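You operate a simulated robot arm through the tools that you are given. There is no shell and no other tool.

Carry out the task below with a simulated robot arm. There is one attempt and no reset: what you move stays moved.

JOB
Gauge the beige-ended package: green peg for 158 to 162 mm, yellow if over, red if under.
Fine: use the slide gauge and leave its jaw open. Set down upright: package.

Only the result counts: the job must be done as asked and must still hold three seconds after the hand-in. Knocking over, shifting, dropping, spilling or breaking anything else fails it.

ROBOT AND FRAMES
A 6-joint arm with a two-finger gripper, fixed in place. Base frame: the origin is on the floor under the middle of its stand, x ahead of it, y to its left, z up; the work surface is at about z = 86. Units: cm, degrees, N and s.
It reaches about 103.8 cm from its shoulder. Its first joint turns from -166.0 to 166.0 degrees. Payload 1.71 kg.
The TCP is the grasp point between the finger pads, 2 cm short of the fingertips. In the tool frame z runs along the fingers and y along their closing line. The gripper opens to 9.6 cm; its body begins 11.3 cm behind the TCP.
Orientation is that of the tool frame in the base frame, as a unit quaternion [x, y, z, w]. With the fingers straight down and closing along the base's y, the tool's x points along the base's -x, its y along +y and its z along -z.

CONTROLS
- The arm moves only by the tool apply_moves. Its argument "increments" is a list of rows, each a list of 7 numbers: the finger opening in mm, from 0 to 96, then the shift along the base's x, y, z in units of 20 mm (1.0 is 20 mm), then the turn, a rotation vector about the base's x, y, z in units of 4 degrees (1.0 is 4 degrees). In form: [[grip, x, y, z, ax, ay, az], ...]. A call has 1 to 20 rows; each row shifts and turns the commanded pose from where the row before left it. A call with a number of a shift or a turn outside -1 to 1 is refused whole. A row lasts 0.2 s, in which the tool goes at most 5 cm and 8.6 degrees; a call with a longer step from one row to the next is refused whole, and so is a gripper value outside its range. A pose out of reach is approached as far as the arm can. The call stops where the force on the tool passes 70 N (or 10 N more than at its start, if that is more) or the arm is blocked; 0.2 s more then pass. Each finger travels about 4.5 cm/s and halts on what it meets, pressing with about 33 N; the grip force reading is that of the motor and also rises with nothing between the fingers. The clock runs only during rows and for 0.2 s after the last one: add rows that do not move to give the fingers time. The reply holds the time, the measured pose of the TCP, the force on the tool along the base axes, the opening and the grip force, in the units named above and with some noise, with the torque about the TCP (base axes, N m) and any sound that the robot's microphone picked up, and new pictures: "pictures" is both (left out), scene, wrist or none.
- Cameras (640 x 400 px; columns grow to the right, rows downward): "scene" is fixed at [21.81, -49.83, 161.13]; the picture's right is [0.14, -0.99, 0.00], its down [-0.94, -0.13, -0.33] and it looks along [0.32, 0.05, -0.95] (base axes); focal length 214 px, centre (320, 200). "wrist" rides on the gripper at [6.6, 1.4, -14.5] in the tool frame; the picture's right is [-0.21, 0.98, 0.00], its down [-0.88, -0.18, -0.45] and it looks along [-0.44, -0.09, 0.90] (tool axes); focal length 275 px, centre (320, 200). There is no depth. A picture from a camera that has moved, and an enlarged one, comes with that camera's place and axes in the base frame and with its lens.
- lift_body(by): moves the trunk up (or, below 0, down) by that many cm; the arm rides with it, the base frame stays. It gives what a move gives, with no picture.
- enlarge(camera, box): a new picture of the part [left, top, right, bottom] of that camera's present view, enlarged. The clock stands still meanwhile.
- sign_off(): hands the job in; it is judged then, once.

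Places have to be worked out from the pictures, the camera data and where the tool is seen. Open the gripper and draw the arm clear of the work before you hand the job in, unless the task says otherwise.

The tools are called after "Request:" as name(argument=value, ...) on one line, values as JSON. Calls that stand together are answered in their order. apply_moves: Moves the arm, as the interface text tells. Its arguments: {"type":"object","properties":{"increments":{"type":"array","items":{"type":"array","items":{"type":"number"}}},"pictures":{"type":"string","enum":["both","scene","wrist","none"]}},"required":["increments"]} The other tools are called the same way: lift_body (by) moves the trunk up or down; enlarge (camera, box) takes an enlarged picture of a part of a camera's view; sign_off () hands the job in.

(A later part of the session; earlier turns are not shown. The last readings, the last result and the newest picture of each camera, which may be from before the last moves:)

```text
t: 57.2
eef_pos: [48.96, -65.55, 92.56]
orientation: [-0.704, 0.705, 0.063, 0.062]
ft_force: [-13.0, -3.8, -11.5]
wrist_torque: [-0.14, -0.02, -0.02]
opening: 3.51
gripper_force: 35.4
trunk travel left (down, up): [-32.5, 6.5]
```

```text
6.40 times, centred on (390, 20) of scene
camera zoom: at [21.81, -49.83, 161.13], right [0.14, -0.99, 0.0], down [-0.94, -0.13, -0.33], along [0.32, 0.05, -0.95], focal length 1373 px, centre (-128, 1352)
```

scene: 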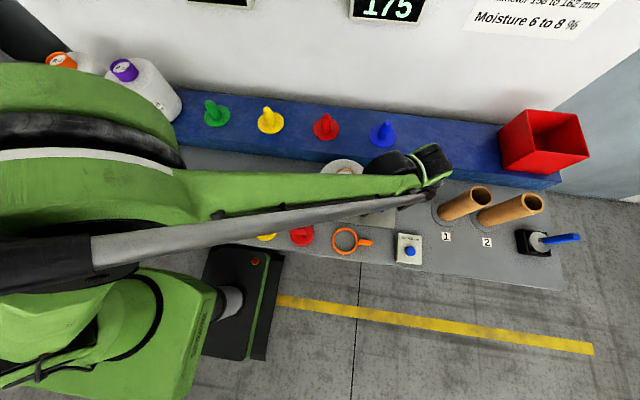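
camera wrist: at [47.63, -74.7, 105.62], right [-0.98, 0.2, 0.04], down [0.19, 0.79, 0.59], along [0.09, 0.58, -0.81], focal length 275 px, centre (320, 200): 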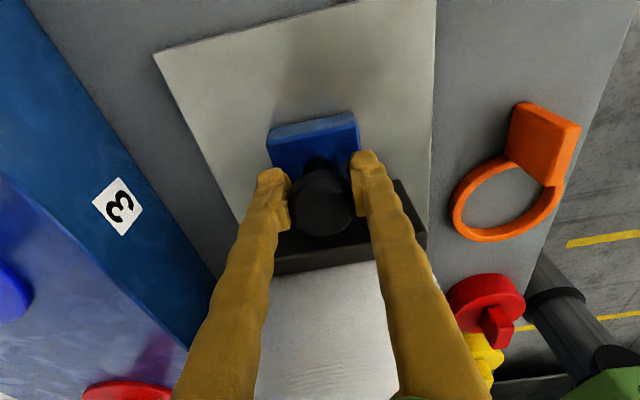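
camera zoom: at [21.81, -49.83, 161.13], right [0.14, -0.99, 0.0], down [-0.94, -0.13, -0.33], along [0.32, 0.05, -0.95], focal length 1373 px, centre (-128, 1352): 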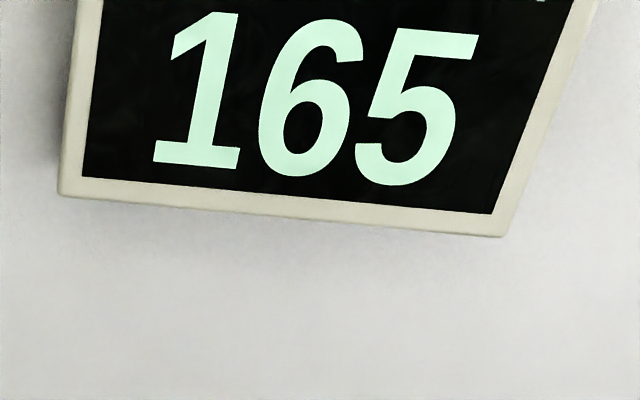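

Request:
enlarge(camera="wrist", box=[200, 80, 440, 280])

Request:
enlarge(camera="wrist", box=[80, 0, 560, 400])

Request:
enlarge(camera="scene", box=[290, 140, 420, 240])

```text
2.00 times, centred on (320, 180) of wrist
camera zoom: at [47.63, -74.56, 105.62], right [-0.98, 0.2, 0.04], down [0.19, 0.79, 0.59], along [0.09, 0.58, -0.81], focal length 551 px, centre (320, 240)
```

zoom: 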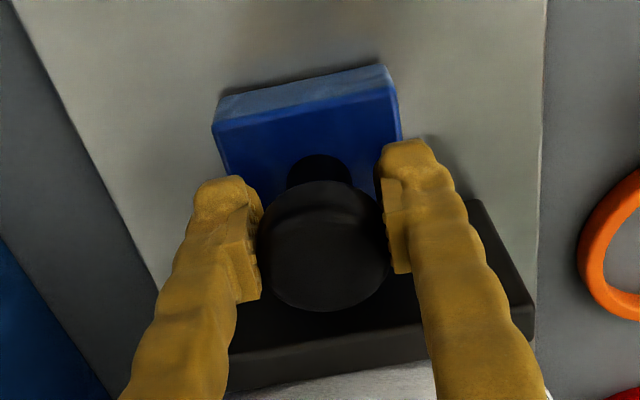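

```text
1.00 times, centred on (320, 200) of wrist (not enlarged: the box is as wide or as high as the picture)
camera zoom: at [47.63, -74.56, 105.62], right [-0.98, 0.2, 0.04], down [0.19, 0.79, 0.59], along [0.09, 0.58, -0.81], focal length 275 px, centre (320, 200)
```

zoom: 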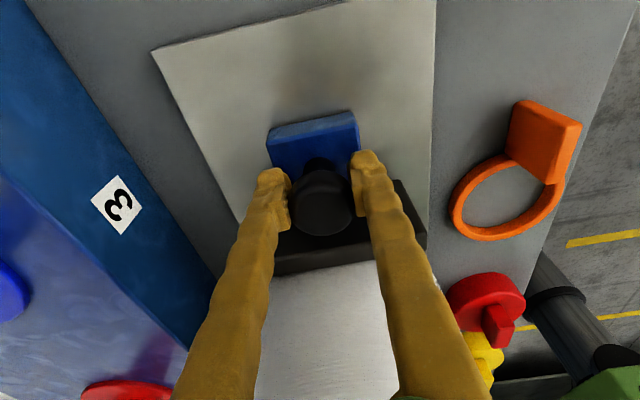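

```text
4.00 times, centred on (355, 190) of scene
camera zoom: at [21.81, -49.83, 161.13], right [0.14, -0.99, 0.0], down [-0.94, -0.13, -0.33], along [0.32, 0.05, -0.95], focal length 858 px, centre (180, 240)
```

zoom: 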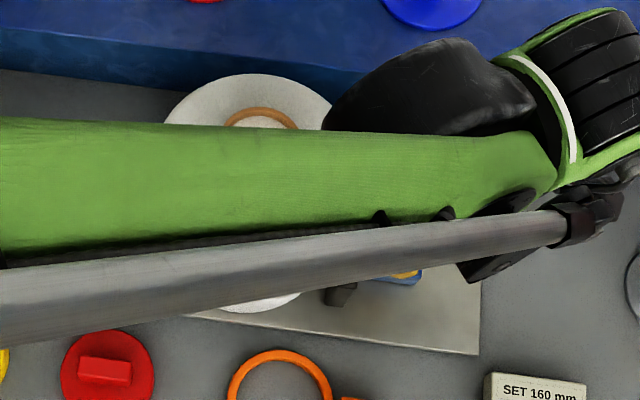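

The display reads linear with jaw travel down to about 164, then holds at 165 while the jaw keeps creeping. I'll back the jaw off a few mm in steps to see how the reading responds.

Request:
apply_moves(increments=[[20, 0, -0.075, 0, 0, 0, 0], [20, 0, -0.075, 0, 0, 0, 0], [20, 0, 0, 0, 0, 0, 0], [20, 0, 0, 0, 0, 0, 0]], pictures="none")

Request:
enlarge(camera="scene", box=[340, 0, 440, 40])

Request:
enlarge(camera="wrist", box=[200, 80, 440, 280])

```text
t: 58.2
eef_pos: [49.06, -65.73, 92.57]
orientation: [-0.704, 0.705, 0.062, 0.061]
ft_force: [-17.7, 1.0, -14.9]
wrist_torque: [0.09, -0.01, 0.03]
opening: 3.53
gripper_force: 35.1
trunk travel left (down, up): [-32.5, 6.5]
```

```text
6.40 times, centred on (390, 20) of scene
camera zoom: at [21.81, -49.83, 161.13], right [0.14, -0.99, 0.0], down [-0.94, -0.13, -0.33], along [0.32, 0.05, -0.95], focal length 1373 px, centre (-128, 1352)
```

zoom: 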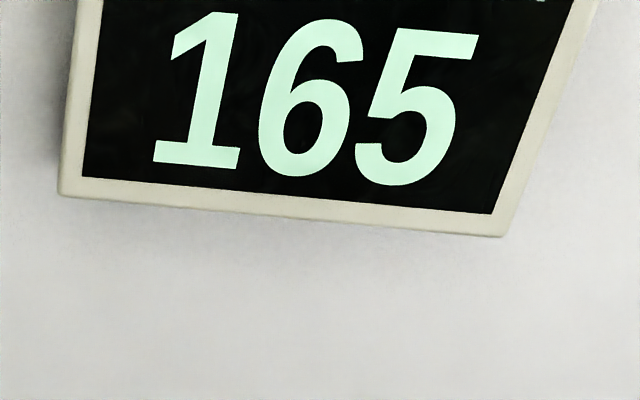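

```text
2.00 times, centred on (320, 180) of wrist
camera zoom: at [47.63, -74.84, 105.63], right [-0.98, 0.2, 0.04], down [0.19, 0.79, 0.59], along [0.09, 0.58, -0.81], focal length 551 px, centre (320, 240)
```

zoom: 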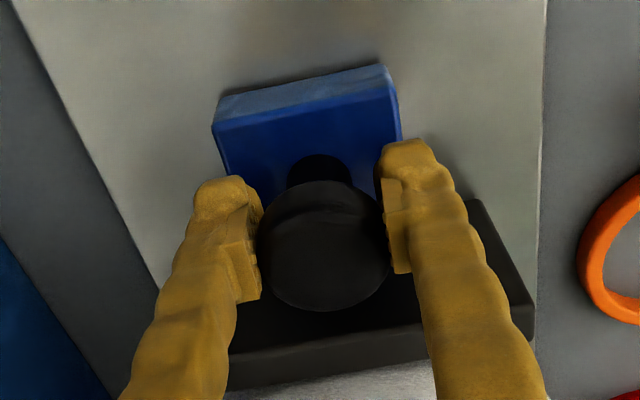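

Request:
apply_moves(increments=[[20, -0.06, -0.05, -0.05, 0, 0, 0], [20, 0, -0.1, 0, 0, 0, 0], [20, 0, -0.05, 0, 0, 0, 0], [20, 0, 0, 0, 0, 0, 0]], pictures="none")

Request:
enlarge(camera="scene", box=[340, 0, 440, 40])

Request:
enlarge(camera="wrist", box=[200, 80, 440, 280])

```text
t: 59.2
eef_pos: [48.94, -66.15, 92.58]
orientation: [-0.704, 0.704, 0.061, 0.062]
ft_force: [3.7, -0.8, 21.2]
wrist_torque: [0.54, -0.04, 0.0]
opening: 3.52
gripper_force: 35.7
trunk travel left (down, up): [-32.5, 6.5]
```

```text
6.40 times, centred on (390, 20) of scene
camera zoom: at [21.81, -49.83, 161.13], right [0.14, -0.99, 0.0], down [-0.94, -0.13, -0.33], along [0.32, 0.05, -0.95], focal length 1373 px, centre (-128, 1352)
```

zoom: 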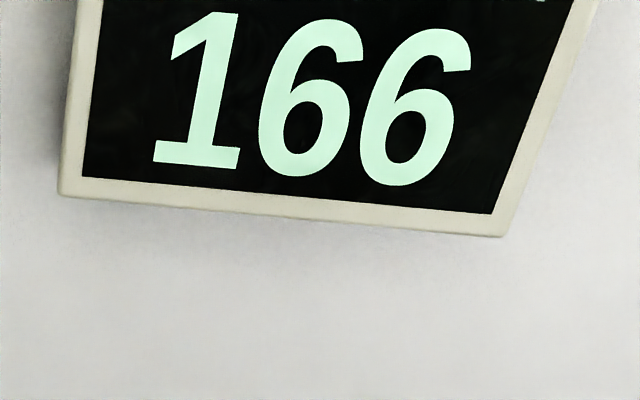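

```text
2.00 times, centred on (320, 180) of wrist
camera zoom: at [47.61, -75.18, 105.64], right [-0.98, 0.2, 0.04], down [0.18, 0.79, 0.59], along [0.09, 0.58, -0.81], focal length 551 px, centre (320, 240)
```

zoom: 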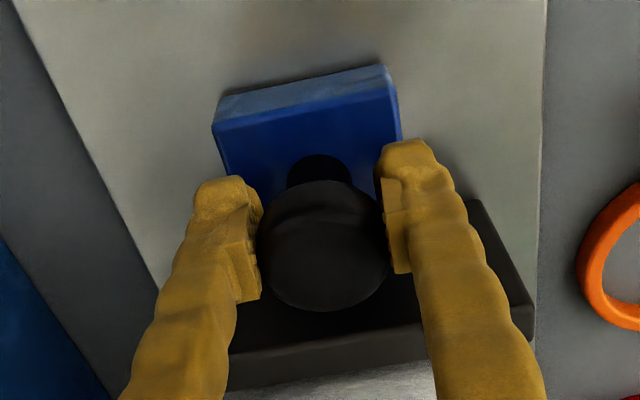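

The reading follows the jaw gap above about 165 but holds at 165 as the jaw goes further, so I want to cross-check for a zero error before trusting it. I'll look closely at the ring, the SET box and the jaw contact from here.

Request:
enlarge(camera="wrist", box=[430, 70, 610, 260])

Request:
enlarge(camera="scene", box=[320, 215, 430, 275])

Request:
enlarge(camera="scene", box=[180, 0, 640, 30])

Request:
enlarge(camera="wrist", box=[250, 240, 430, 400])

```text
2.11 times, centred on (520, 165) of wrist
camera zoom: at [47.61, -75.18, 105.64], right [-0.98, 0.2, 0.04], down [0.18, 0.79, 0.59], along [0.09, 0.58, -0.81], focal length 580 px, centre (-101, 274)
```

zoom: 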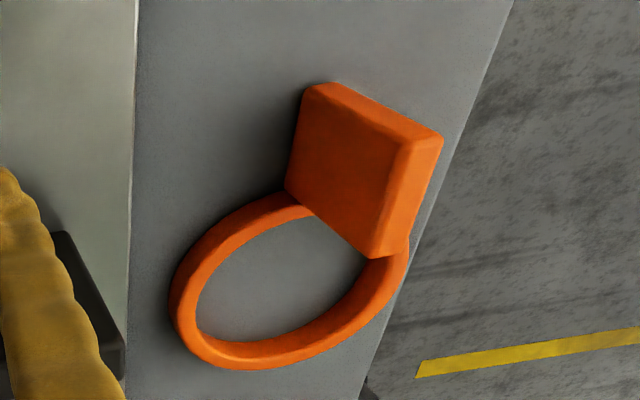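

```text
5.82 times, centred on (375, 245) of scene
camera zoom: at [21.81, -49.83, 161.13], right [0.14, -0.99, 0.0], down [-0.94, -0.13, -0.33], along [0.32, 0.05, -0.95], focal length 1248 px, centre (0, -62)
```

zoom: 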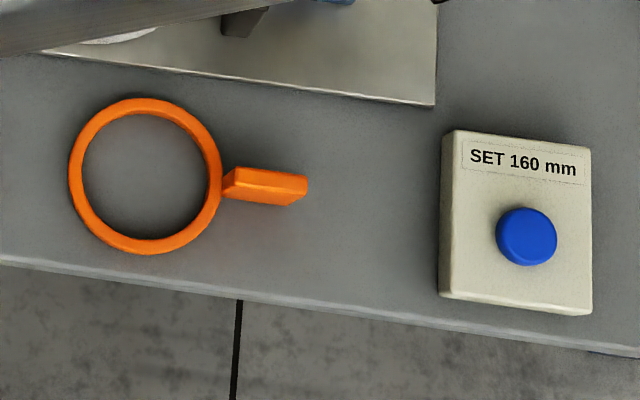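

```text
1.39 times, centred on (410, 15) of scene
camera zoom: at [21.81, -49.83, 161.13], right [0.14, -0.99, 0.0], down [-0.94, -0.13, -0.33], along [0.32, 0.05, -0.95], focal length 298 px, centre (195, 457)
```

zoom: 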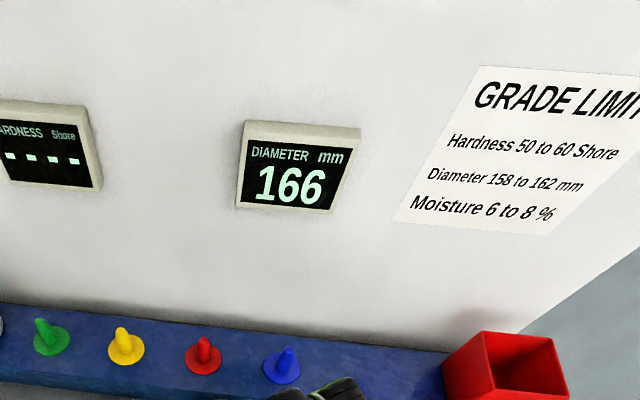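

```text
2.50 times, centred on (340, 320) of wrist
camera zoom: at [47.61, -75.18, 105.64], right [-0.98, 0.2, 0.04], down [0.18, 0.79, 0.59], along [0.09, 0.58, -0.81], focal length 688 px, centre (270, -100)
```

zoom: 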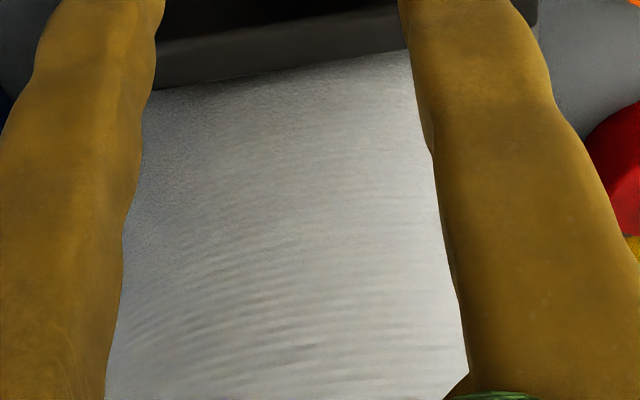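

The holding behaviour is odd, and the tool felt no clamping force. I'll close again in small steps while watching force, to find the true mechanical contact.

Request:
apply_moves(increments=[[20, 0, 0.1, 0.06, 0, 0, 0], [20, 0, 0.1, 0, 0, 0, 0], [20, 0, 0.08, 0, 0, 0, 0], [20, 0, 0, 0, 0, 0, 0]], pictures="none")

Request:
enlarge(camera="scene", box=[340, 0, 440, 40])

```text
t: 60.2
eef_pos: [48.99, -65.64, 92.43]
orientation: [-0.704, 0.705, 0.062, 0.063]
ft_force: [12.0, -0.2, 9.1]
wrist_torque: [-0.07, -0.02, -0.07]
opening: 3.49
gripper_force: 35.2
trunk travel left (down, up): [-32.5, 6.5]
```

```text
6.40 times, centred on (390, 20) of scene
camera zoom: at [21.81, -49.83, 161.13], right [0.14, -0.99, 0.0], down [-0.94, -0.13, -0.33], along [0.32, 0.05, -0.95], focal length 1373 px, centre (-128, 1352)
```

zoom: 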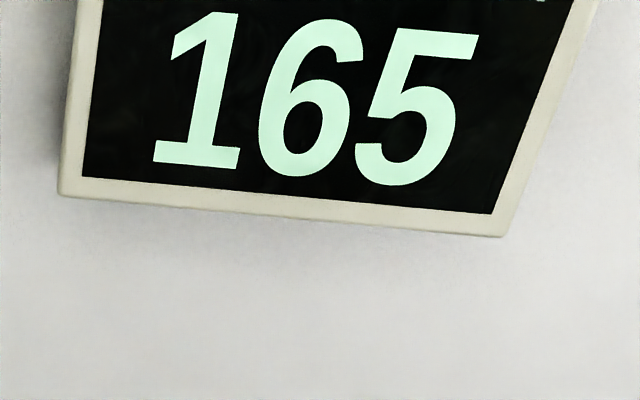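

Request:
apply_moves(increments=[[20, 0.03, 0.05, -0.03, 0, 0, 0], [20, 0, 0.05, 0, 0, 0, 0], [20, 0, 0, 0, 0, 0, 0]], pictures="none")

Request:
enlarge(camera="scene", box=[340, 0, 440, 40])

```text
t: 61.0
eef_pos: [49.03, -65.41, 92.5]
orientation: [-0.704, 0.705, 0.062, 0.061]
ft_force: [15.3, -23.4, 24.3]
wrist_torque: [0.03, -0.06, -0.11]
opening: 3.56
gripper_force: 34.9
trunk travel left (down, up): [-32.5, 6.5]
```

```text
6.40 times, centred on (390, 20) of scene
camera zoom: at [21.81, -49.83, 161.13], right [0.14, -0.99, 0.0], down [-0.94, -0.13, -0.33], along [0.32, 0.05, -0.95], focal length 1373 px, centre (-128, 1352)
```

zoom: 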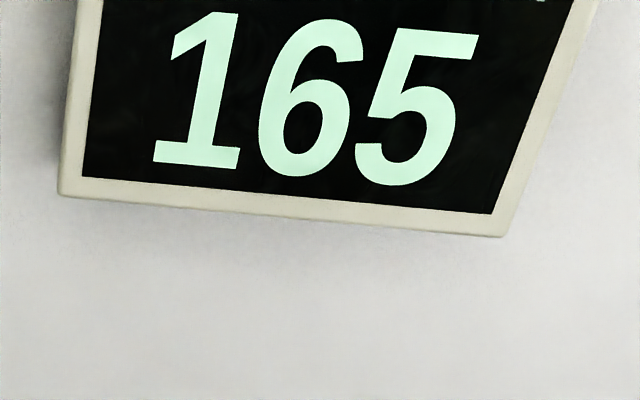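

Firm contact now: -23 N in y at TCP y≈-65.4, which on the travel scale would be about 159, but the display shows 165. I'll hold still for a couple of seconds and re-read.

Request:
apply_moves(increments=[[20, -0.02, 0, 0.03, 0, 0, 0], [20, 0, 0, 0, 0, 0, 0], [20, 0, 0, 0, 0, 0, 0], [20, 0, 0, 0, 0, 0, 0], [20, 0, 0, 0, 0, 0, 0], [20, 0, 0, 0, 0, 0, 0], [20, 0, 0, 0, 0, 0, 0], [20, 0, 0, 0, 0, 0, 0], [20, 0, 0, 0, 0, 0, 0], [20, 0, 0, 0, 0, 0, 0]], pictures="none")

Request:
enlarge(camera="scene", box=[340, 0, 440, 40])

Request:
enlarge(camera="wrist", box=[200, 80, 440, 280])

```text
t: 63.2
eef_pos: [49.02, -65.36, 92.46]
orientation: [-0.704, 0.705, 0.063, 0.062]
ft_force: [20.6, -8.5, 1.9]
wrist_torque: [0.07, 0.03, -0.07]
opening: 3.51
gripper_force: 35.3
trunk travel left (down, up): [-32.5, 6.5]
```

```text
6.40 times, centred on (390, 20) of scene
camera zoom: at [21.81, -49.83, 161.13], right [0.14, -0.99, 0.0], down [-0.94, -0.13, -0.33], along [0.32, 0.05, -0.95], focal length 1373 px, centre (-128, 1352)
```

zoom: 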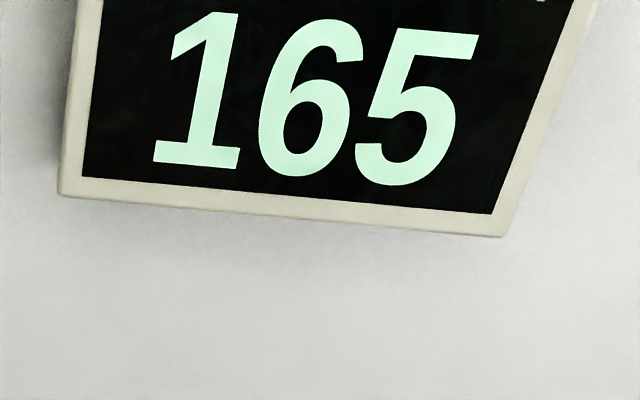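

```text
2.00 times, centred on (320, 180) of wrist
camera zoom: at [47.63, -74.47, 105.59], right [-0.98, 0.2, 0.04], down [0.19, 0.79, 0.59], along [0.09, 0.58, -0.81], focal length 551 px, centre (320, 240)
```

zoom: 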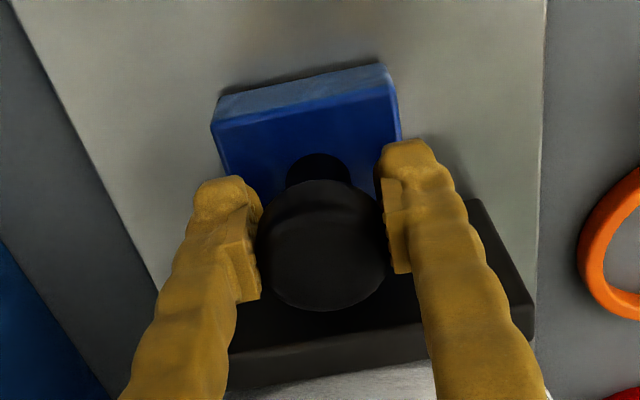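

The mechanical contact sits about 6 mm beyond where the display stopped changing. I'll back the jaw off finely and log the display against position near 162–166 to learn the rule.

Request:
apply_moves(increments=[[20, -0.06, -0.1, 0, 0, 0, 0], [20, 0, -0.1, 0, 0, 0, 0], [20, 0, 0, 0, 0, 0, 0], [20, 0, 0, 0, 0, 0, 0]], pictures="none")

Request:
enlarge(camera="scene", box=[340, 0, 440, 40])

Request:
enlarge(camera="wrist", box=[140, 0, 440, 180])

```text
t: 64.2
eef_pos: [48.94, -65.86, 92.5]
orientation: [-0.704, 0.705, 0.062, 0.061]
ft_force: [31.1, 1.9, -5.5]
wrist_torque: [0.25, 0.03, -0.04]
opening: 3.53
gripper_force: 34.6
trunk travel left (down, up): [-32.5, 6.5]
```

```text
6.40 times, centred on (390, 20) of scene
camera zoom: at [21.81, -49.83, 161.13], right [0.14, -0.99, 0.0], down [-0.94, -0.13, -0.33], along [0.32, 0.05, -0.95], focal length 1373 px, centre (-128, 1352)
```

zoom: 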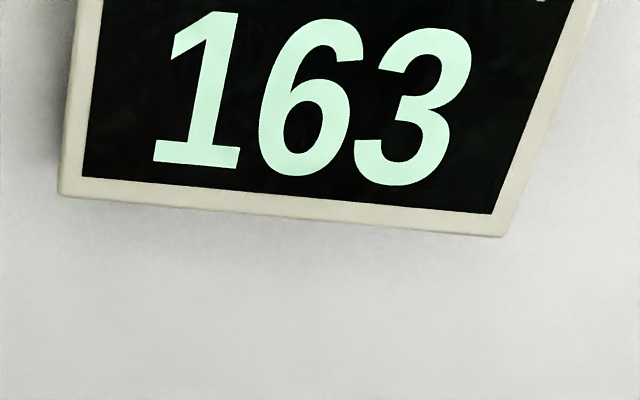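

```text
2.13 times, centred on (290, 90) of wrist
camera zoom: at [47.63, -74.88, 105.6], right [-0.98, 0.2, 0.04], down [0.19, 0.79, 0.59], along [0.09, 0.58, -0.81], focal length 587 px, centre (384, 435)
```

zoom: 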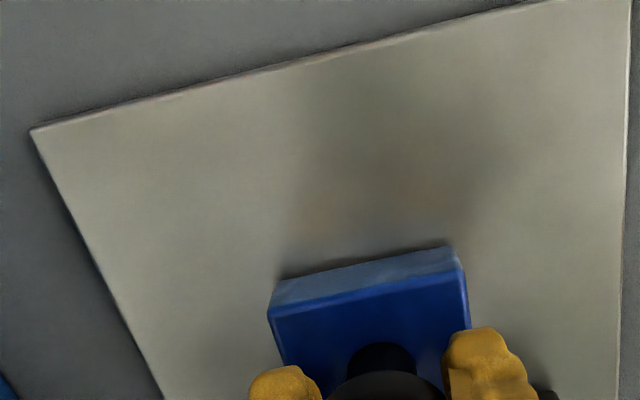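

Display 163 at this free position, so it isn't a simple floor: it switches to 165 only within about 3 mm of contact. I'll relieve the x load, close to light contact again, and inspect the jaw-to-package contact line to judge the true size.

Request:
apply_moves(increments=[[20, 0.1, 0.05, 0, 0, 0, 0], [20, 0, 0.05, 0, 0, 0, 0], [20, 0, 0.04, 0, 0, 0, 0], [20, 0, 0, 0, 0, 0, 0]], pictures="wrist")

Request:
enlarge(camera="scene", box=[340, 0, 440, 40])

Request:
enlarge(camera="wrist", box=[265, 225, 395, 305])

```text
t: 65.2
eef_pos: [48.95, -65.66, 92.39]
orientation: [-0.704, 0.705, 0.063, 0.062]
ft_force: [7.1, -0.4, -21.6]
wrist_torque: [-0.39, 0.08, -0.07]
opening: 3.51
gripper_force: 34.8
trunk travel left (down, up): [-32.5, 6.5]
camera wrist: at [47.64, -74.65, 105.61], right [-0.98, 0.2, 0.04], down [0.19, 0.79, 0.59], along [0.09, 0.58, -0.81], focal length 275 px, centre (320, 200)
```

wrist: 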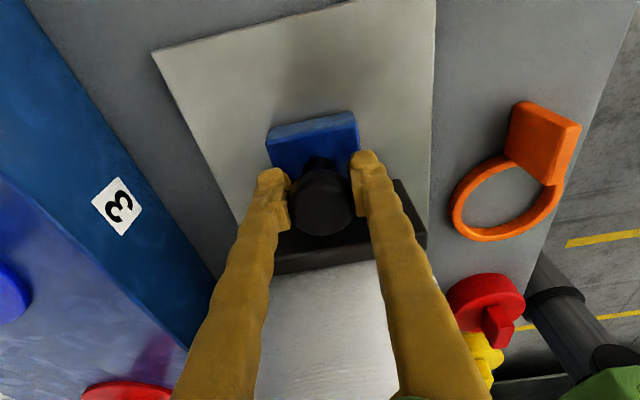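

```text
6.40 times, centred on (390, 20) of scene
camera zoom: at [21.81, -49.83, 161.13], right [0.14, -0.99, 0.0], down [-0.94, -0.13, -0.33], along [0.32, 0.05, -0.95], focal length 1373 px, centre (-128, 1352)
```

zoom: 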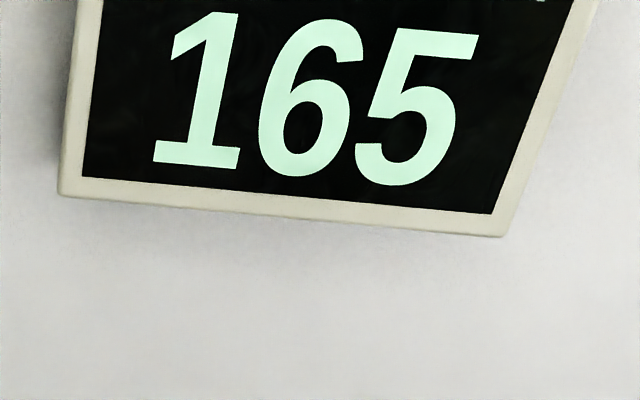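

```text
4.92 times, centred on (330, 265) of wrist
camera zoom: at [47.64, -74.65, 105.61], right [-0.98, 0.2, 0.04], down [0.19, 0.79, 0.59], along [0.09, 0.58, -0.81], focal length 1355 px, centre (271, -120)
```

zoom: 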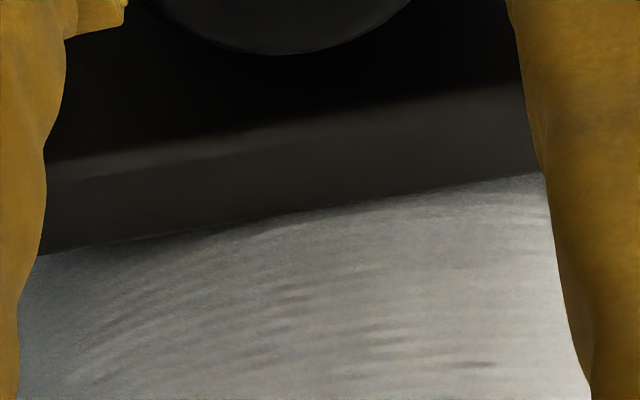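

No visual overlap between jaw and package at a true gap of about 160, so the package's real geometry is about 159–160 even though the display says 165. I'll pin down the contact point more exactly with very small steps.

Request:
apply_moves(increments=[[20, 0.02, 0, -0.05, 0, 0, 0], [20, 0, 0, 0, 0, 0, 0], [20, 0, 0, 0, 0, 0, 0]], pictures="none")

Request:
apply_moves(increments=[[20, 0, 0.03, 0, 0, 0, 0], [20, 0, 0, 0, 0, 0, 0], [20, 0, 0, 0, 0, 0, 0]], pictures="none")

Request:
apply_moves(increments=[[20, 0, 0.03, 0, 0, 0, 0], [20, 0, 0, 0, 0, 0, 0], [20, 0, 0, 0, 0, 0, 0]], pictures="none")

Request:
enlarge(camera="wrist", box=[265, 225, 395, 305])

```text
t: 66.0
eef_pos: [48.99, -65.52, 92.4]
orientation: [-0.704, 0.705, 0.063, 0.061]
ft_force: [-7.0, -1.2, -12.2]
wrist_torque: [0.14, 0.08, 0.0]
opening: 3.51
gripper_force: 34.8
trunk travel left (down, up): [-32.5, 6.5]
```

```text
t: 66.8
eef_pos: [49.09, -65.47, 92.47]
orientation: [0.705, -0.704, -0.061, -0.061]
ft_force: [-2.9, -1.4, 0.0]
wrist_torque: [0.11, -0.03, 0.02]
opening: 3.52
gripper_force: 35.2
trunk travel left (down, up): [-32.5, 6.5]
```

```text
t: 67.6
eef_pos: [48.94, -65.35, 92.37]
orientation: [0.705, -0.704, -0.062, -0.061]
ft_force: [2.9, -5.8, 8.5]
wrist_torque: [0.04, -0.02, -0.04]
opening: 3.5
gripper_force: 34.7
trunk travel left (down, up): [-32.5, 6.5]
```

```text
4.92 times, centred on (330, 265) of wrist
camera zoom: at [47.61, -74.45, 105.62], right [-0.98, 0.2, 0.04], down [0.19, 0.79, 0.59], along [0.09, 0.58, -0.81], focal length 1355 px, centre (271, -120)
```

zoom: 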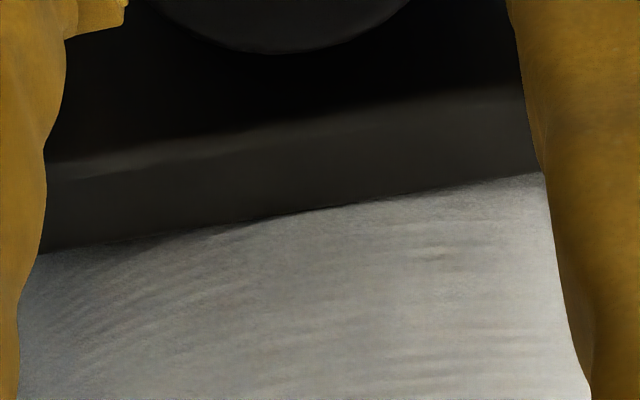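

Contact onset is at a travel scale of about 159, well below the displayed 165. I'll now slide the jaw fully open again, checking the display on the way.

Request:
apply_moves(increments=[[20, 0, -0.1, 0, 0, 0, 0], [20, 0, -0.2, 0, 0, 0, 0], [20, 0, -0.25, 0, 0, 0, 0], [20, 0, -0.25, 0, 0, 0, 0], [20, 0, -0.25, 0, 0, 0, 0], [20, 0, -0.25, 0, 0, 0, 0], [20, 0, 0, 0, 0, 0, 0]], pictures="none")

Request:
enlarge(camera="scene", box=[340, 0, 440, 40])

Request:
enlarge(camera="wrist", box=[200, 80, 440, 280])

```text
t: 69.2
eef_pos: [48.97, -67.97, 92.56]
orientation: [-0.704, 0.705, 0.061, 0.061]
ft_force: [-4.9, 1.0, 4.4]
wrist_torque: [-0.04, 0.0, 0.01]
opening: 3.51
gripper_force: 34.7
trunk travel left (down, up): [-32.5, 6.5]
```

```text
6.40 times, centred on (390, 20) of scene
camera zoom: at [21.81, -49.83, 161.13], right [0.14, -0.99, 0.0], down [-0.94, -0.13, -0.33], along [0.32, 0.05, -0.95], focal length 1373 px, centre (-128, 1352)
```

zoom: 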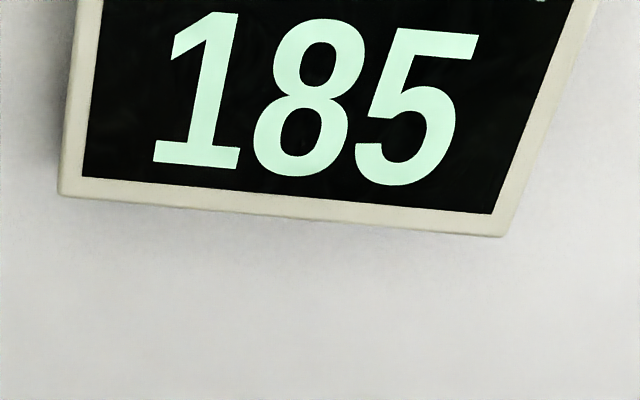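

```text
2.00 times, centred on (320, 180) of wrist
camera zoom: at [47.63, -77.03, 105.62], right [-0.98, 0.2, 0.04], down [0.19, 0.79, 0.59], along [0.09, 0.58, -0.81], focal length 551 px, centre (320, 240)
```

zoom: 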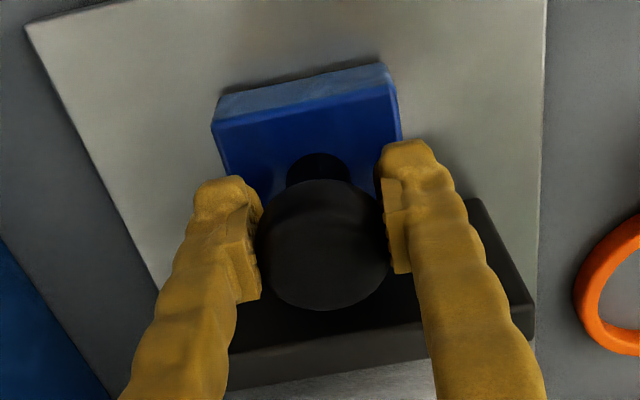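

Request:
apply_moves(increments=[[20, 0, -0.25, 0, 0, 0, 0], [20, 0, -0.25, 0, 0, 0, 0], [20, 0, -0.25, 0, 0, 0, 0], [20, 0, -0.25, 0, 0, 0, 0], [20, 0, -0.25, 0, 0, 0, 0], [20, 0, -0.2, 0, 0, 0, 0], [20, 0, 0, 0, 0, 0, 0], [20, 0, 0, 0, 0, 0, 0]], pictures="none")

Request:
enlarge(camera="scene", box=[340, 0, 440, 40])

```text
t: 71.0
eef_pos: [48.96, -70.87, 92.51]
orientation: [0.705, -0.704, -0.061, -0.063]
ft_force: [-6.2, -2.4, 1.0]
wrist_torque: [-0.09, 0.0, 0.0]
opening: 3.55
gripper_force: 34.2
trunk travel left (down, up): [-32.5, 6.5]
```

```text
6.40 times, centred on (390, 20) of scene
camera zoom: at [21.81, -49.83, 161.13], right [0.14, -0.99, 0.0], down [-0.94, -0.13, -0.33], along [0.32, 0.05, -0.95], focal length 1373 px, centre (-128, 1352)
```

zoom: 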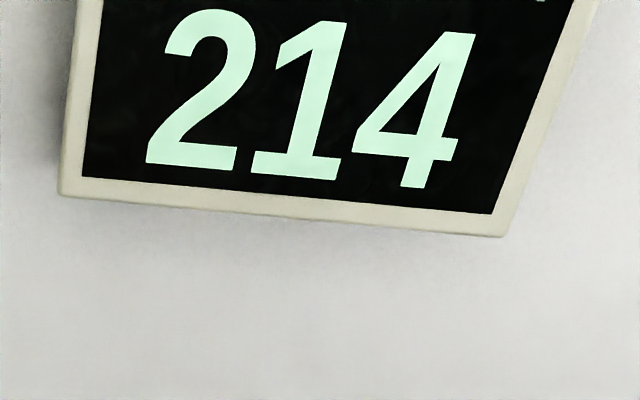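

The jaw reads 214, nearly fully open. I'll give it the last millimetre, release the knob and rise straight up.

Request:
apply_moves(increments=[[20, 0, -0.06, 0, 0, 0, 0], [20, 0, 0, 0, 0, 0, 0], [45, 0, 0, 0, 0, 0, 0], [65, 0, 0, 0, 0, 0, 0], [65, 0, 0, 0, 0, 0, 0], [65, 0, -0.05, 0.5, 0, 0, 0], [65, 0, -0.05, 0.8, 0, 0, 0], [65, 0, 0, 0.9, 0, 0, 0], [65, 0, 0, 0.9, 0, 0, 0], [65, 0, 0, 0.9, 0, 0, 0], [65, 0, 0, 0.9, 0, 0, 0], [65, 0, 0, 0.9, 0, 0, 0], [65, 0, 0, 0.9, 0, 0, 0], [65, 0, 0, 0.9, 0, 0, 0], [65, 0, 0, 0.9, 0, 0, 0], [65, 0, 0, 0.9, 0, 0, 0], [65, 0, 0, 0.9, 0, 0, 0]])

Request:
enlarge(camera="scene", box=[180, 0, 640, 30])

```text
t: 74.6
eef_pos: [49.02, -71.16, 113.09]
orientation: [-0.704, 0.705, 0.061, 0.061]
ft_force: [0.4, -1.1, 0.6]
wrist_torque: [0.01, 0.0, 0.03]
opening: 6.48
gripper_force: 0.0
trunk travel left (down, up): [-32.5, 6.5]
camera wrist: at [47.69, -80.18, 126.24], right [-0.98, 0.2, 0.04], down [0.19, 0.79, 0.59], along [0.09, 0.58, -0.81], focal length 275 px, centre (320, 200)
```

scene: 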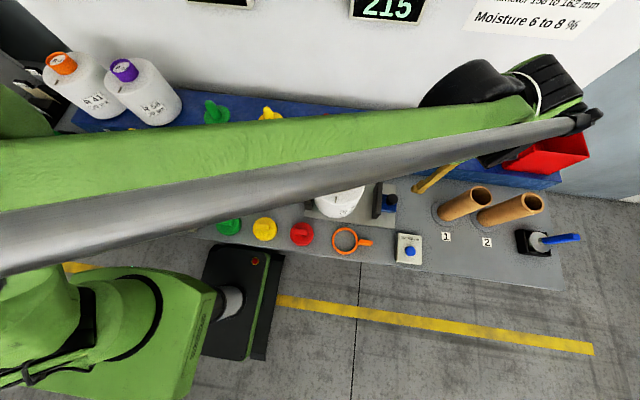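
wrist: 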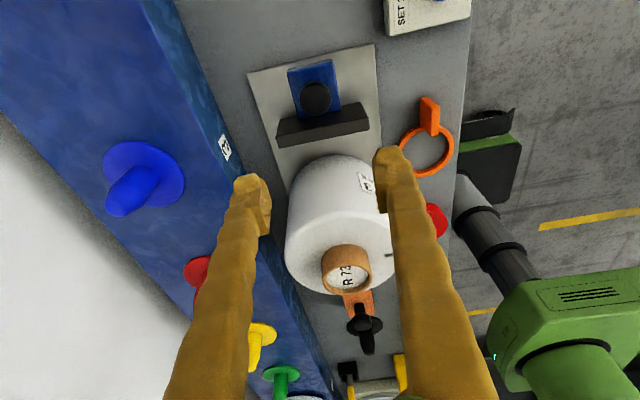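

```text
1.39 times, centred on (410, 15) of scene
camera zoom: at [21.81, -49.83, 161.13], right [0.14, -0.99, 0.0], down [-0.94, -0.13, -0.33], along [0.32, 0.05, -0.95], focal length 298 px, centre (195, 457)
```

zoom: 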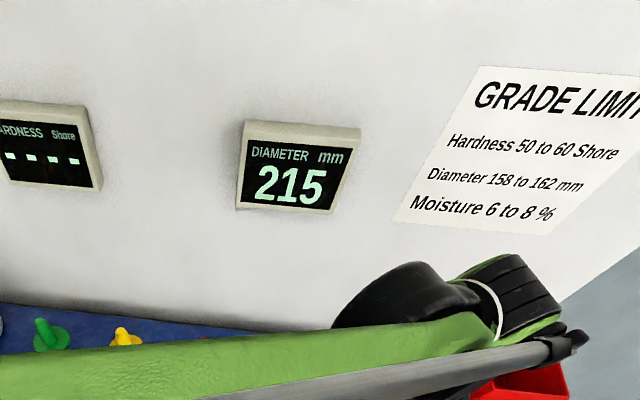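

The jaw is open at 215 and released. I'll return the tool to its original orientation above the package, both to view it squarely and to prepare for picking it up.

Request:
apply_moves(increments=[[65, 0, 0, 0.8, -0.5, 0, 0], [65, 0, 0, 0.8, -0.5, 0, 0], [65, 0, 0, 0.8, -0.5, 0, 0], [65, 0, 0, 0.8, -0.5, 0, 0], [65, 0, 0, 0.5, -0.5, 0, 0], [80, 0, 0.4, 0, 0, 0, -1], [96, 0, 0.5, 0, 0, 0, -1], [96, 0, 0.5, 0, 0, 0, -1], [96, 0, 0.5, 0, 0, 0, -1], [96, 0, 0.5, 0, 0, 0, -1], [96, 0, 0.5, 0, 0, 0, -1], [96, 0, 0.5, 0, 0, 0, -1], [96, 0, 0.5, 0, 0, 0, -1], [96, 0, 0.5, 0, 0, 0, -1], [96, 0, 0.5, 0, 0, 0, -1], [96, 0, 0.5, 0, 0, 0, -1], [96, 0, 0.5, 0, 0, 0, -1], [96, 0, 0.5, 0, 0, 0, -1], [96, 0, 0.5, 0, 0, 0, -1], [96, 0, 0.5, 0, 0, 0, -1]], pictures="none")

Request:
apply_moves(increments=[[96, -0.08, 0.3, 0, 0, 0, -1], [96, -0.08, 0.3, 0, 0, 0, -1], [96, -0.08, 0.3, 0, 0, 0, -1], [96, -0.08, 0.3, 0, 0, 0, -1], [96, -0.08, 0.3, 0, 0, 0, -1], [96, -0.08, 0.3, 0, 0, 0, -1], [96, -0.08, 0.3, 0, 0, 0, -1], [96, -0.08, 0.3, 0, 0, 0, -0.5], [96, 0, 0, 0, 0, 0, 0]])

```text
t: 78.8
eef_pos: [49.13, -56.4, 120.37]
orientation: [-0.259, 0.966, 0.0, 0.0]
ft_force: [-0.1, -0.4, 1.0]
wrist_torque: [-0.02, 0.02, 0.01]
opening: 9.59
gripper_force: 0.1
trunk travel left (down, up): [-32.5, 6.5]
```

```text
t: 80.8
eef_pos: [47.8, -51.6, 120.48]
orientation: [0.0, 1.0, -0.001, 0.001]
ft_force: [-0.1, -1.3, -0.1]
wrist_torque: [-0.04, 0.0, -0.03]
opening: 9.61
gripper_force: 0.0
trunk travel left (down, up): [-32.5, 6.5]
camera wrist: at [41.24, -50.19, 134.97], right [0.21, 0.98, 0.0], down [0.88, -0.18, 0.44], along [0.43, -0.09, -0.9], focal length 275 px, centre (320, 200)
```

scene: 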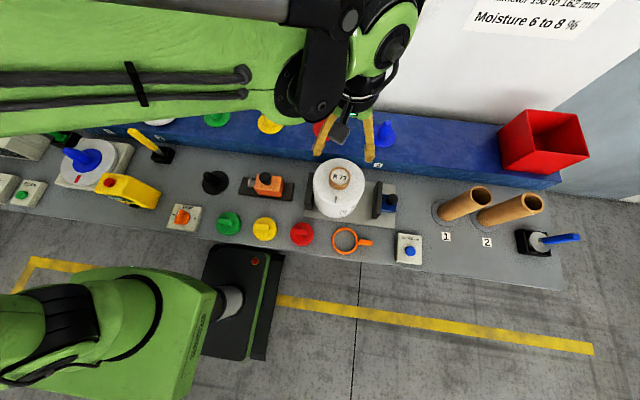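
wrist: 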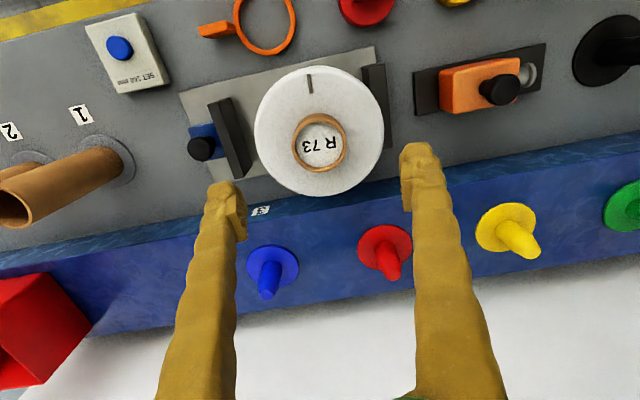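

Request:
enlarge(camera="wrist", box=[240, 55, 400, 210])

Request:
enlarge(camera="wrist", box=[170, 30, 410, 200])

Request:
enlarge(camera="scene", box=[290, 140, 420, 240])

```text
2.58 times, centred on (320, 132) of wrist
camera zoom: at [41.24, -50.19, 134.97], right [0.21, 0.98, 0.0], down [0.88, -0.18, 0.44], along [0.43, -0.09, -0.9], focal length 710 px, centre (320, 374)
```

zoom: 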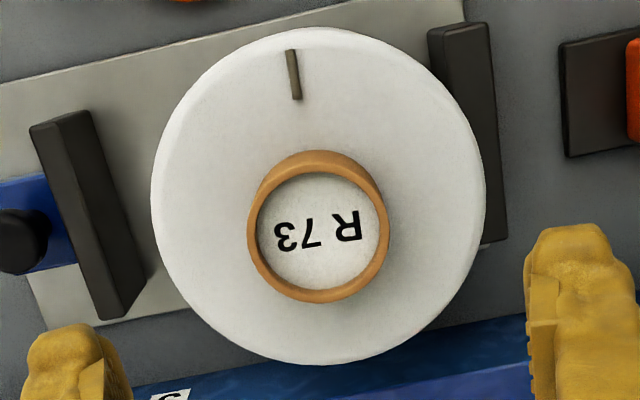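

```text
2.35 times, centred on (290, 115) of wrist
camera zoom: at [41.24, -50.19, 134.97], right [0.21, 0.98, 0.0], down [0.88, -0.18, 0.44], along [0.43, -0.09, -0.9], focal length 648 px, centre (391, 400)
```

zoom: 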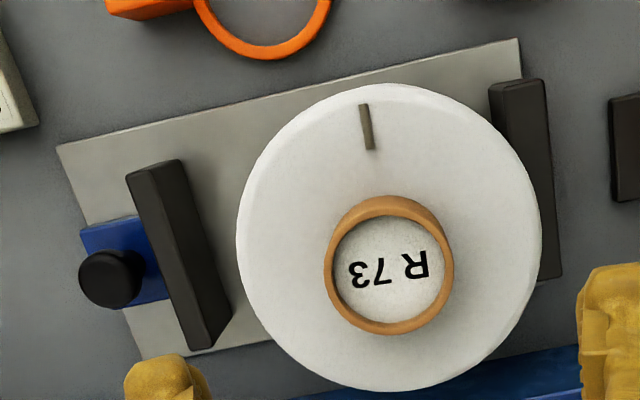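

```text
4.00 times, centred on (355, 190) of scene
camera zoom: at [21.81, -49.83, 161.13], right [0.14, -0.99, 0.0], down [-0.94, -0.13, -0.33], along [0.32, 0.05, -0.95], focal length 858 px, centre (180, 240)
```

zoom: 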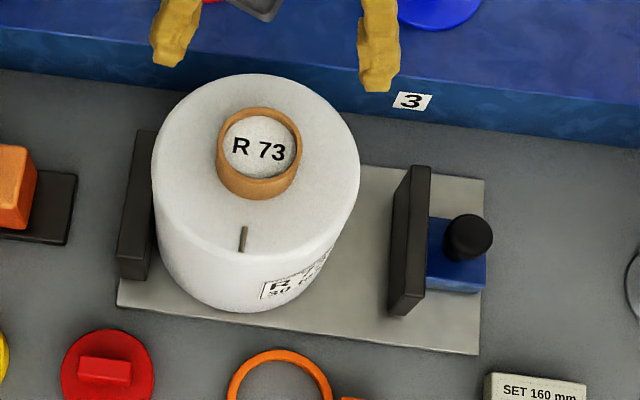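

The package sits against the fixed jaw, and by eye its diameter is nearer 16.0 than 16.5 cm. To judge whether geometry reflects true sizes, I'll view R 58 and R 41 from the same relative pose I used for R 73 on its peg.

Request:
apply_moves(increments=[[96, 0, 0.5, 0.6, 0, 0, 0], [96, 0, 0.9, 0.6, 0, 0, 0], [96, 0.1, 1, 0.6, 0, 0, 0], [96, 0.13, 1, 0.6, 0, 0, 0], [96, 0.13, 1, 0.6, 0, 0, 0], [96, 0.13, 1, 0.6, 0, 0, 0], [96, 0.13, 1, 0.6, 0, 0, 0], [96, 0.13, 1, 0.6, 0, 0, 0], [96, 0.13, 1, 0.6, 0, 0, 0], [96, 0.13, 1, 0.6, 0, 0, 0], [96, 0.13, 1, 0, 0, 0, 0], [96, 0.13, 1, 0, 0, 0, 0], [96, 0.13, 1, 0, 0, 0, 0], [96, 0.13, 1, 0, 0, 0, 0], [96, 0.13, 1, 0, 0, 0, 0], [96, 0.13, 1, 0, 0, 0, 0], [96, 0.13, 1, 0, 0, 0, 0], [96, 0.13, 1, 0, 0, 0, 0], [96, 0.13, 1, 0, 0, 0, 0], [96, 0.13, 1, 0, 0, 0, 0]], pictures="both")

Request:
enlarge(camera="scene", box=[280, 130, 440, 250])

```text
t: 85.0
eef_pos: [52.37, -12.69, 132.31]
orientation: [0.0, 1.0, 0.0, 0.001]
ft_force: [0.1, 0.5, 1.3]
wrist_torque: [0.03, -0.02, -0.02]
opening: 9.59
gripper_force: 0.1
trunk travel left (down, up): [-32.5, 6.5]
camera wrist: at [45.85, -11.36, 146.78], right [0.21, 0.98, 0.0], down [0.88, -0.18, 0.44], along [0.43, -0.09, -0.9], focal length 275 px, centre (320, 200)
```

scene: 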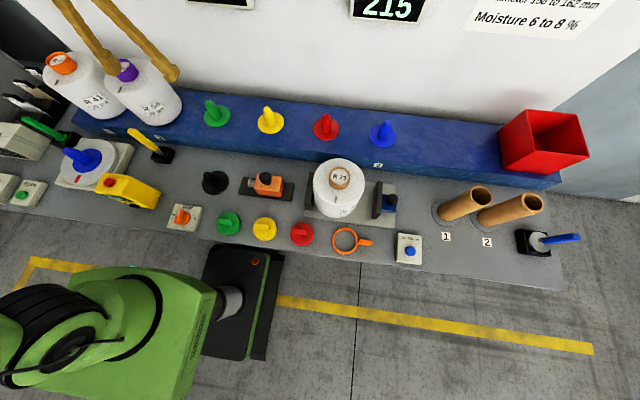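
wrist: 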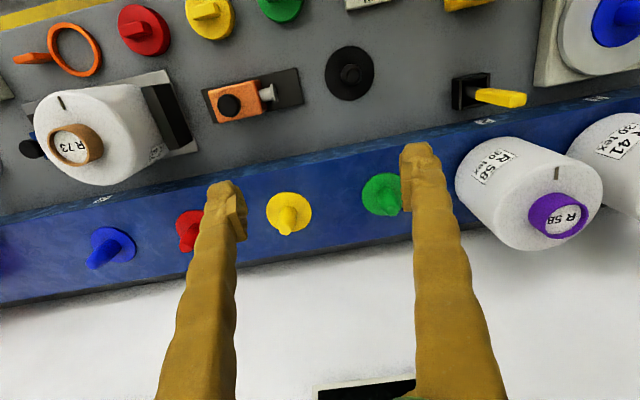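

```text
3.33 times, centred on (360, 190) of scene
camera zoom: at [21.81, -49.83, 161.13], right [0.14, -0.99, 0.0], down [-0.94, -0.13, -0.33], along [0.32, 0.05, -0.95], focal length 715 px, centre (187, 233)
```

zoom: 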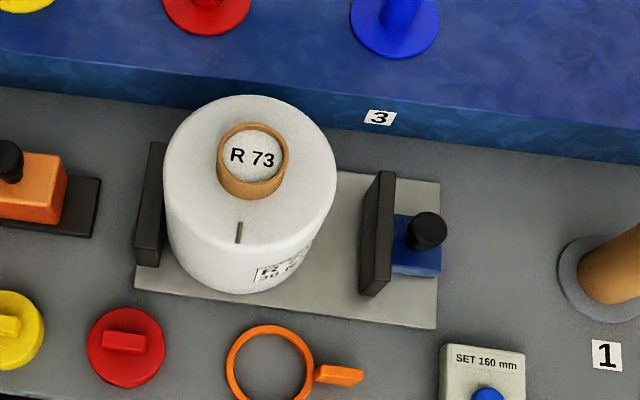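

Request:
apply_moves(increments=[[96, 0, 1, 0, 0, 0, 0], [96, 0, 1, 0, 0, 0, 0], [96, 0, 1, 0, 0, 0, 0], [96, 0, 1, 0, 0, 0, 0], [96, 0, 1, 0, 0, 0, 0], [96, 0, 1, 0, 0, 0, 0], [96, 0, 1, 0, 0, 0, 0], [96, 0, 1, 0, 0, 0, 0], [96, 0, 1, 0, 0, 0, 0], [96, 0, 1, 0, 0, 0, 0], [96, 0, 1, 0, 0, 0, 0], [96, 0, 1, 0, 0, 0, 0], [96, 0, 1, 0, 0, 0, 0], [96, 0, 1, 0, 0, 0, 0], [96, 0, 1, 0, 0, 0, 0], [96, 0, 1, 0, 0, 0, 0], [96, 0, 1, 0, 0, 0, 0], [96, 0, 0.6, 0, 0, 0, 0], [96, 0, 0, 0, 0, 0, 0]], pictures="wrist")

Request:
enlarge(camera="wrist", box=[260, 150, 390, 290])

```text
t: 89.0
eef_pos: [52.42, 22.33, 132.37]
orientation: [0.0, 1.0, 0.0, 0.0]
ft_force: [0.4, 0.0, -0.3]
wrist_torque: [-0.01, 0.01, 0.03]
opening: 9.59
gripper_force: 0.1
trunk travel left (down, up): [-32.5, 6.5]
camera wrist: at [45.88, 23.72, 146.91], right [0.21, 0.98, 0.0], down [0.88, -0.18, 0.44], along [0.43, -0.09, -0.9], focal length 275 px, centre (320, 200)
```

wrist: 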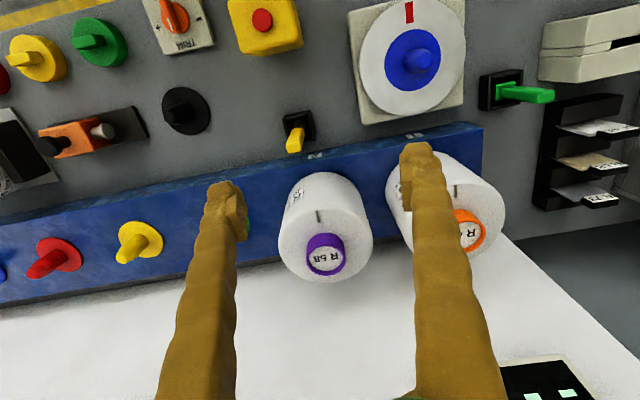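

```text
2.86 times, centred on (325, 220) of wrist
camera zoom: at [45.88, 23.72, 146.91], right [0.21, 0.98, 0.0], down [0.88, -0.18, 0.44], along [0.43, -0.09, -0.9], focal length 786 px, centre (306, 143)
```

zoom: 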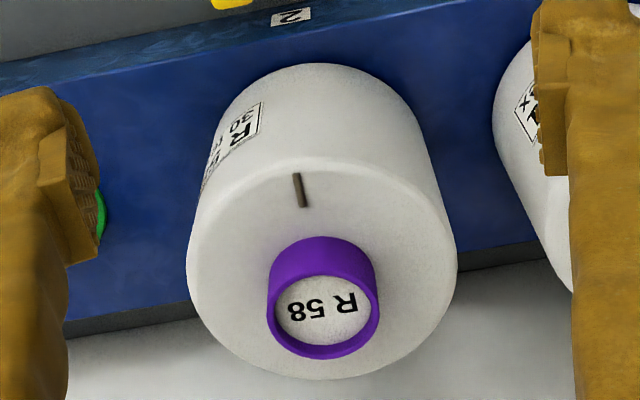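

R 58's proportions look the same as R 73's to about 1%. I'll zoom on its edges for precise widths to compare against R 73.

Request:
enlarge(camera="wrist", box=[262, 225, 302, 250])

Request:
enlarge(camera="wrist", box=[350, 225, 390, 250])

Request:
enlarge(camera="wrist", box=[300, 225, 352, 280])

```text
16.00 times, centred on (282, 238) of wrist
camera zoom: at [45.88, 23.72, 146.91], right [0.21, 0.98, 0.0], down [0.88, -0.18, 0.44], along [0.43, -0.09, -0.9], focal length 4404 px, centre (928, -400)
```

zoom: 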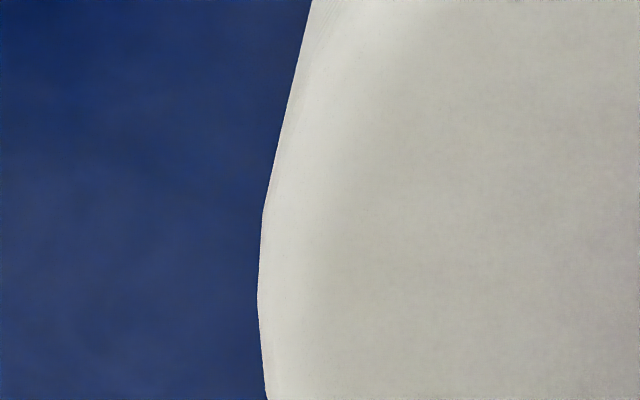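

```text
16.00 times, centred on (370, 238) of wrist
camera zoom: at [45.88, 23.72, 146.91], right [0.21, 0.98, 0.0], down [0.88, -0.18, 0.44], along [0.43, -0.09, -0.9], focal length 4404 px, centre (-480, -400)
```

zoom: 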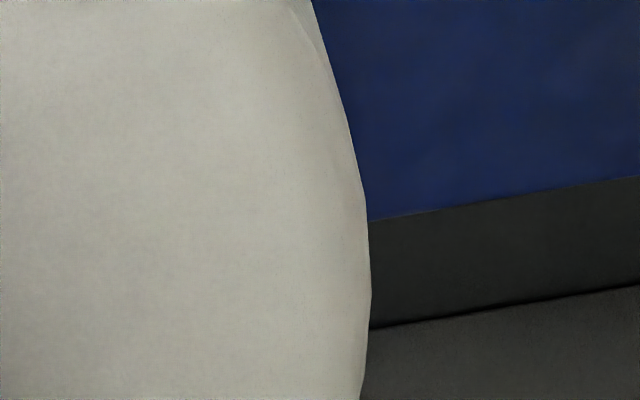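

```text
7.27 times, centred on (326, 252) of wrist
camera zoom: at [45.88, 23.72, 146.91], right [0.21, 0.98, 0.0], down [0.88, -0.18, 0.44], along [0.43, -0.09, -0.9], focal length 2002 px, centre (276, -182)
```

zoom: 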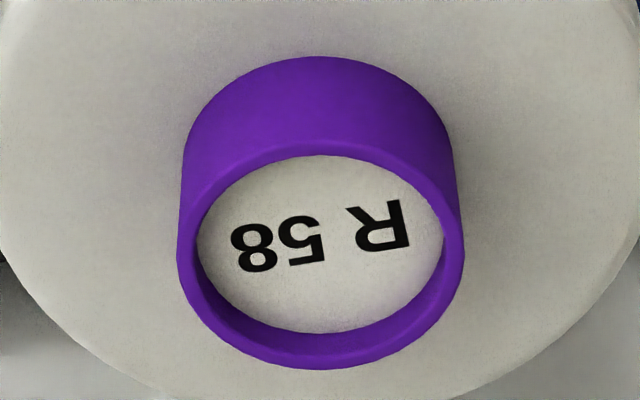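

The zoom resolves edges well. I'll take a matched-pose view of R 58 that I can also reproduce for R 73 on the gauge.

Request:
apply_moves(increments=[[96, 0.6, -0.1, -0.15, 0, 0, 0], [96, 0.9, -0.14, -0.27, 0, 0, 0], [96, 0.9, -0.14, -0.27, 0, 0, 0], [96, 0.9, -0.14, -0.27, 0, 0, 0], [96, 0.9, -0.14, -0.27, 0, 0, 0], [96, 0.9, -0.14, -0.27, 0, 0, 0], [96, 0.14, 0, 0, 0, 0, 0], [96, 0, 0, 0, 0, 0, 0], [96, 0, 0, 0, 0, 0, 0]], pictures="both")

```text
t: 91.0
eef_pos: [62.95, 20.69, 129.36]
orientation: [0.0, 1.0, 0.0, 0.0]
ft_force: [-0.2, 0.4, 0.2]
wrist_torque: [-0.03, -0.01, -0.01]
opening: 9.61
gripper_force: 0.0
trunk travel left (down, up): [-32.5, 6.5]
camera wrist: at [56.4, 22.11, 143.92], right [0.21, 0.98, 0.0], down [0.88, -0.18, 0.44], along [0.43, -0.09, -0.9], focal length 275 px, centre (320, 200)
```

scene: 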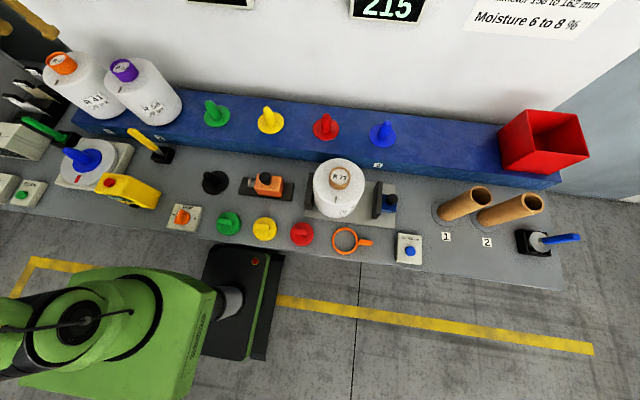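
wrist: 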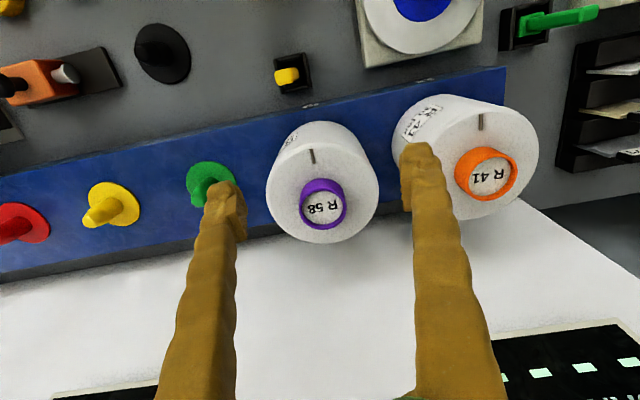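

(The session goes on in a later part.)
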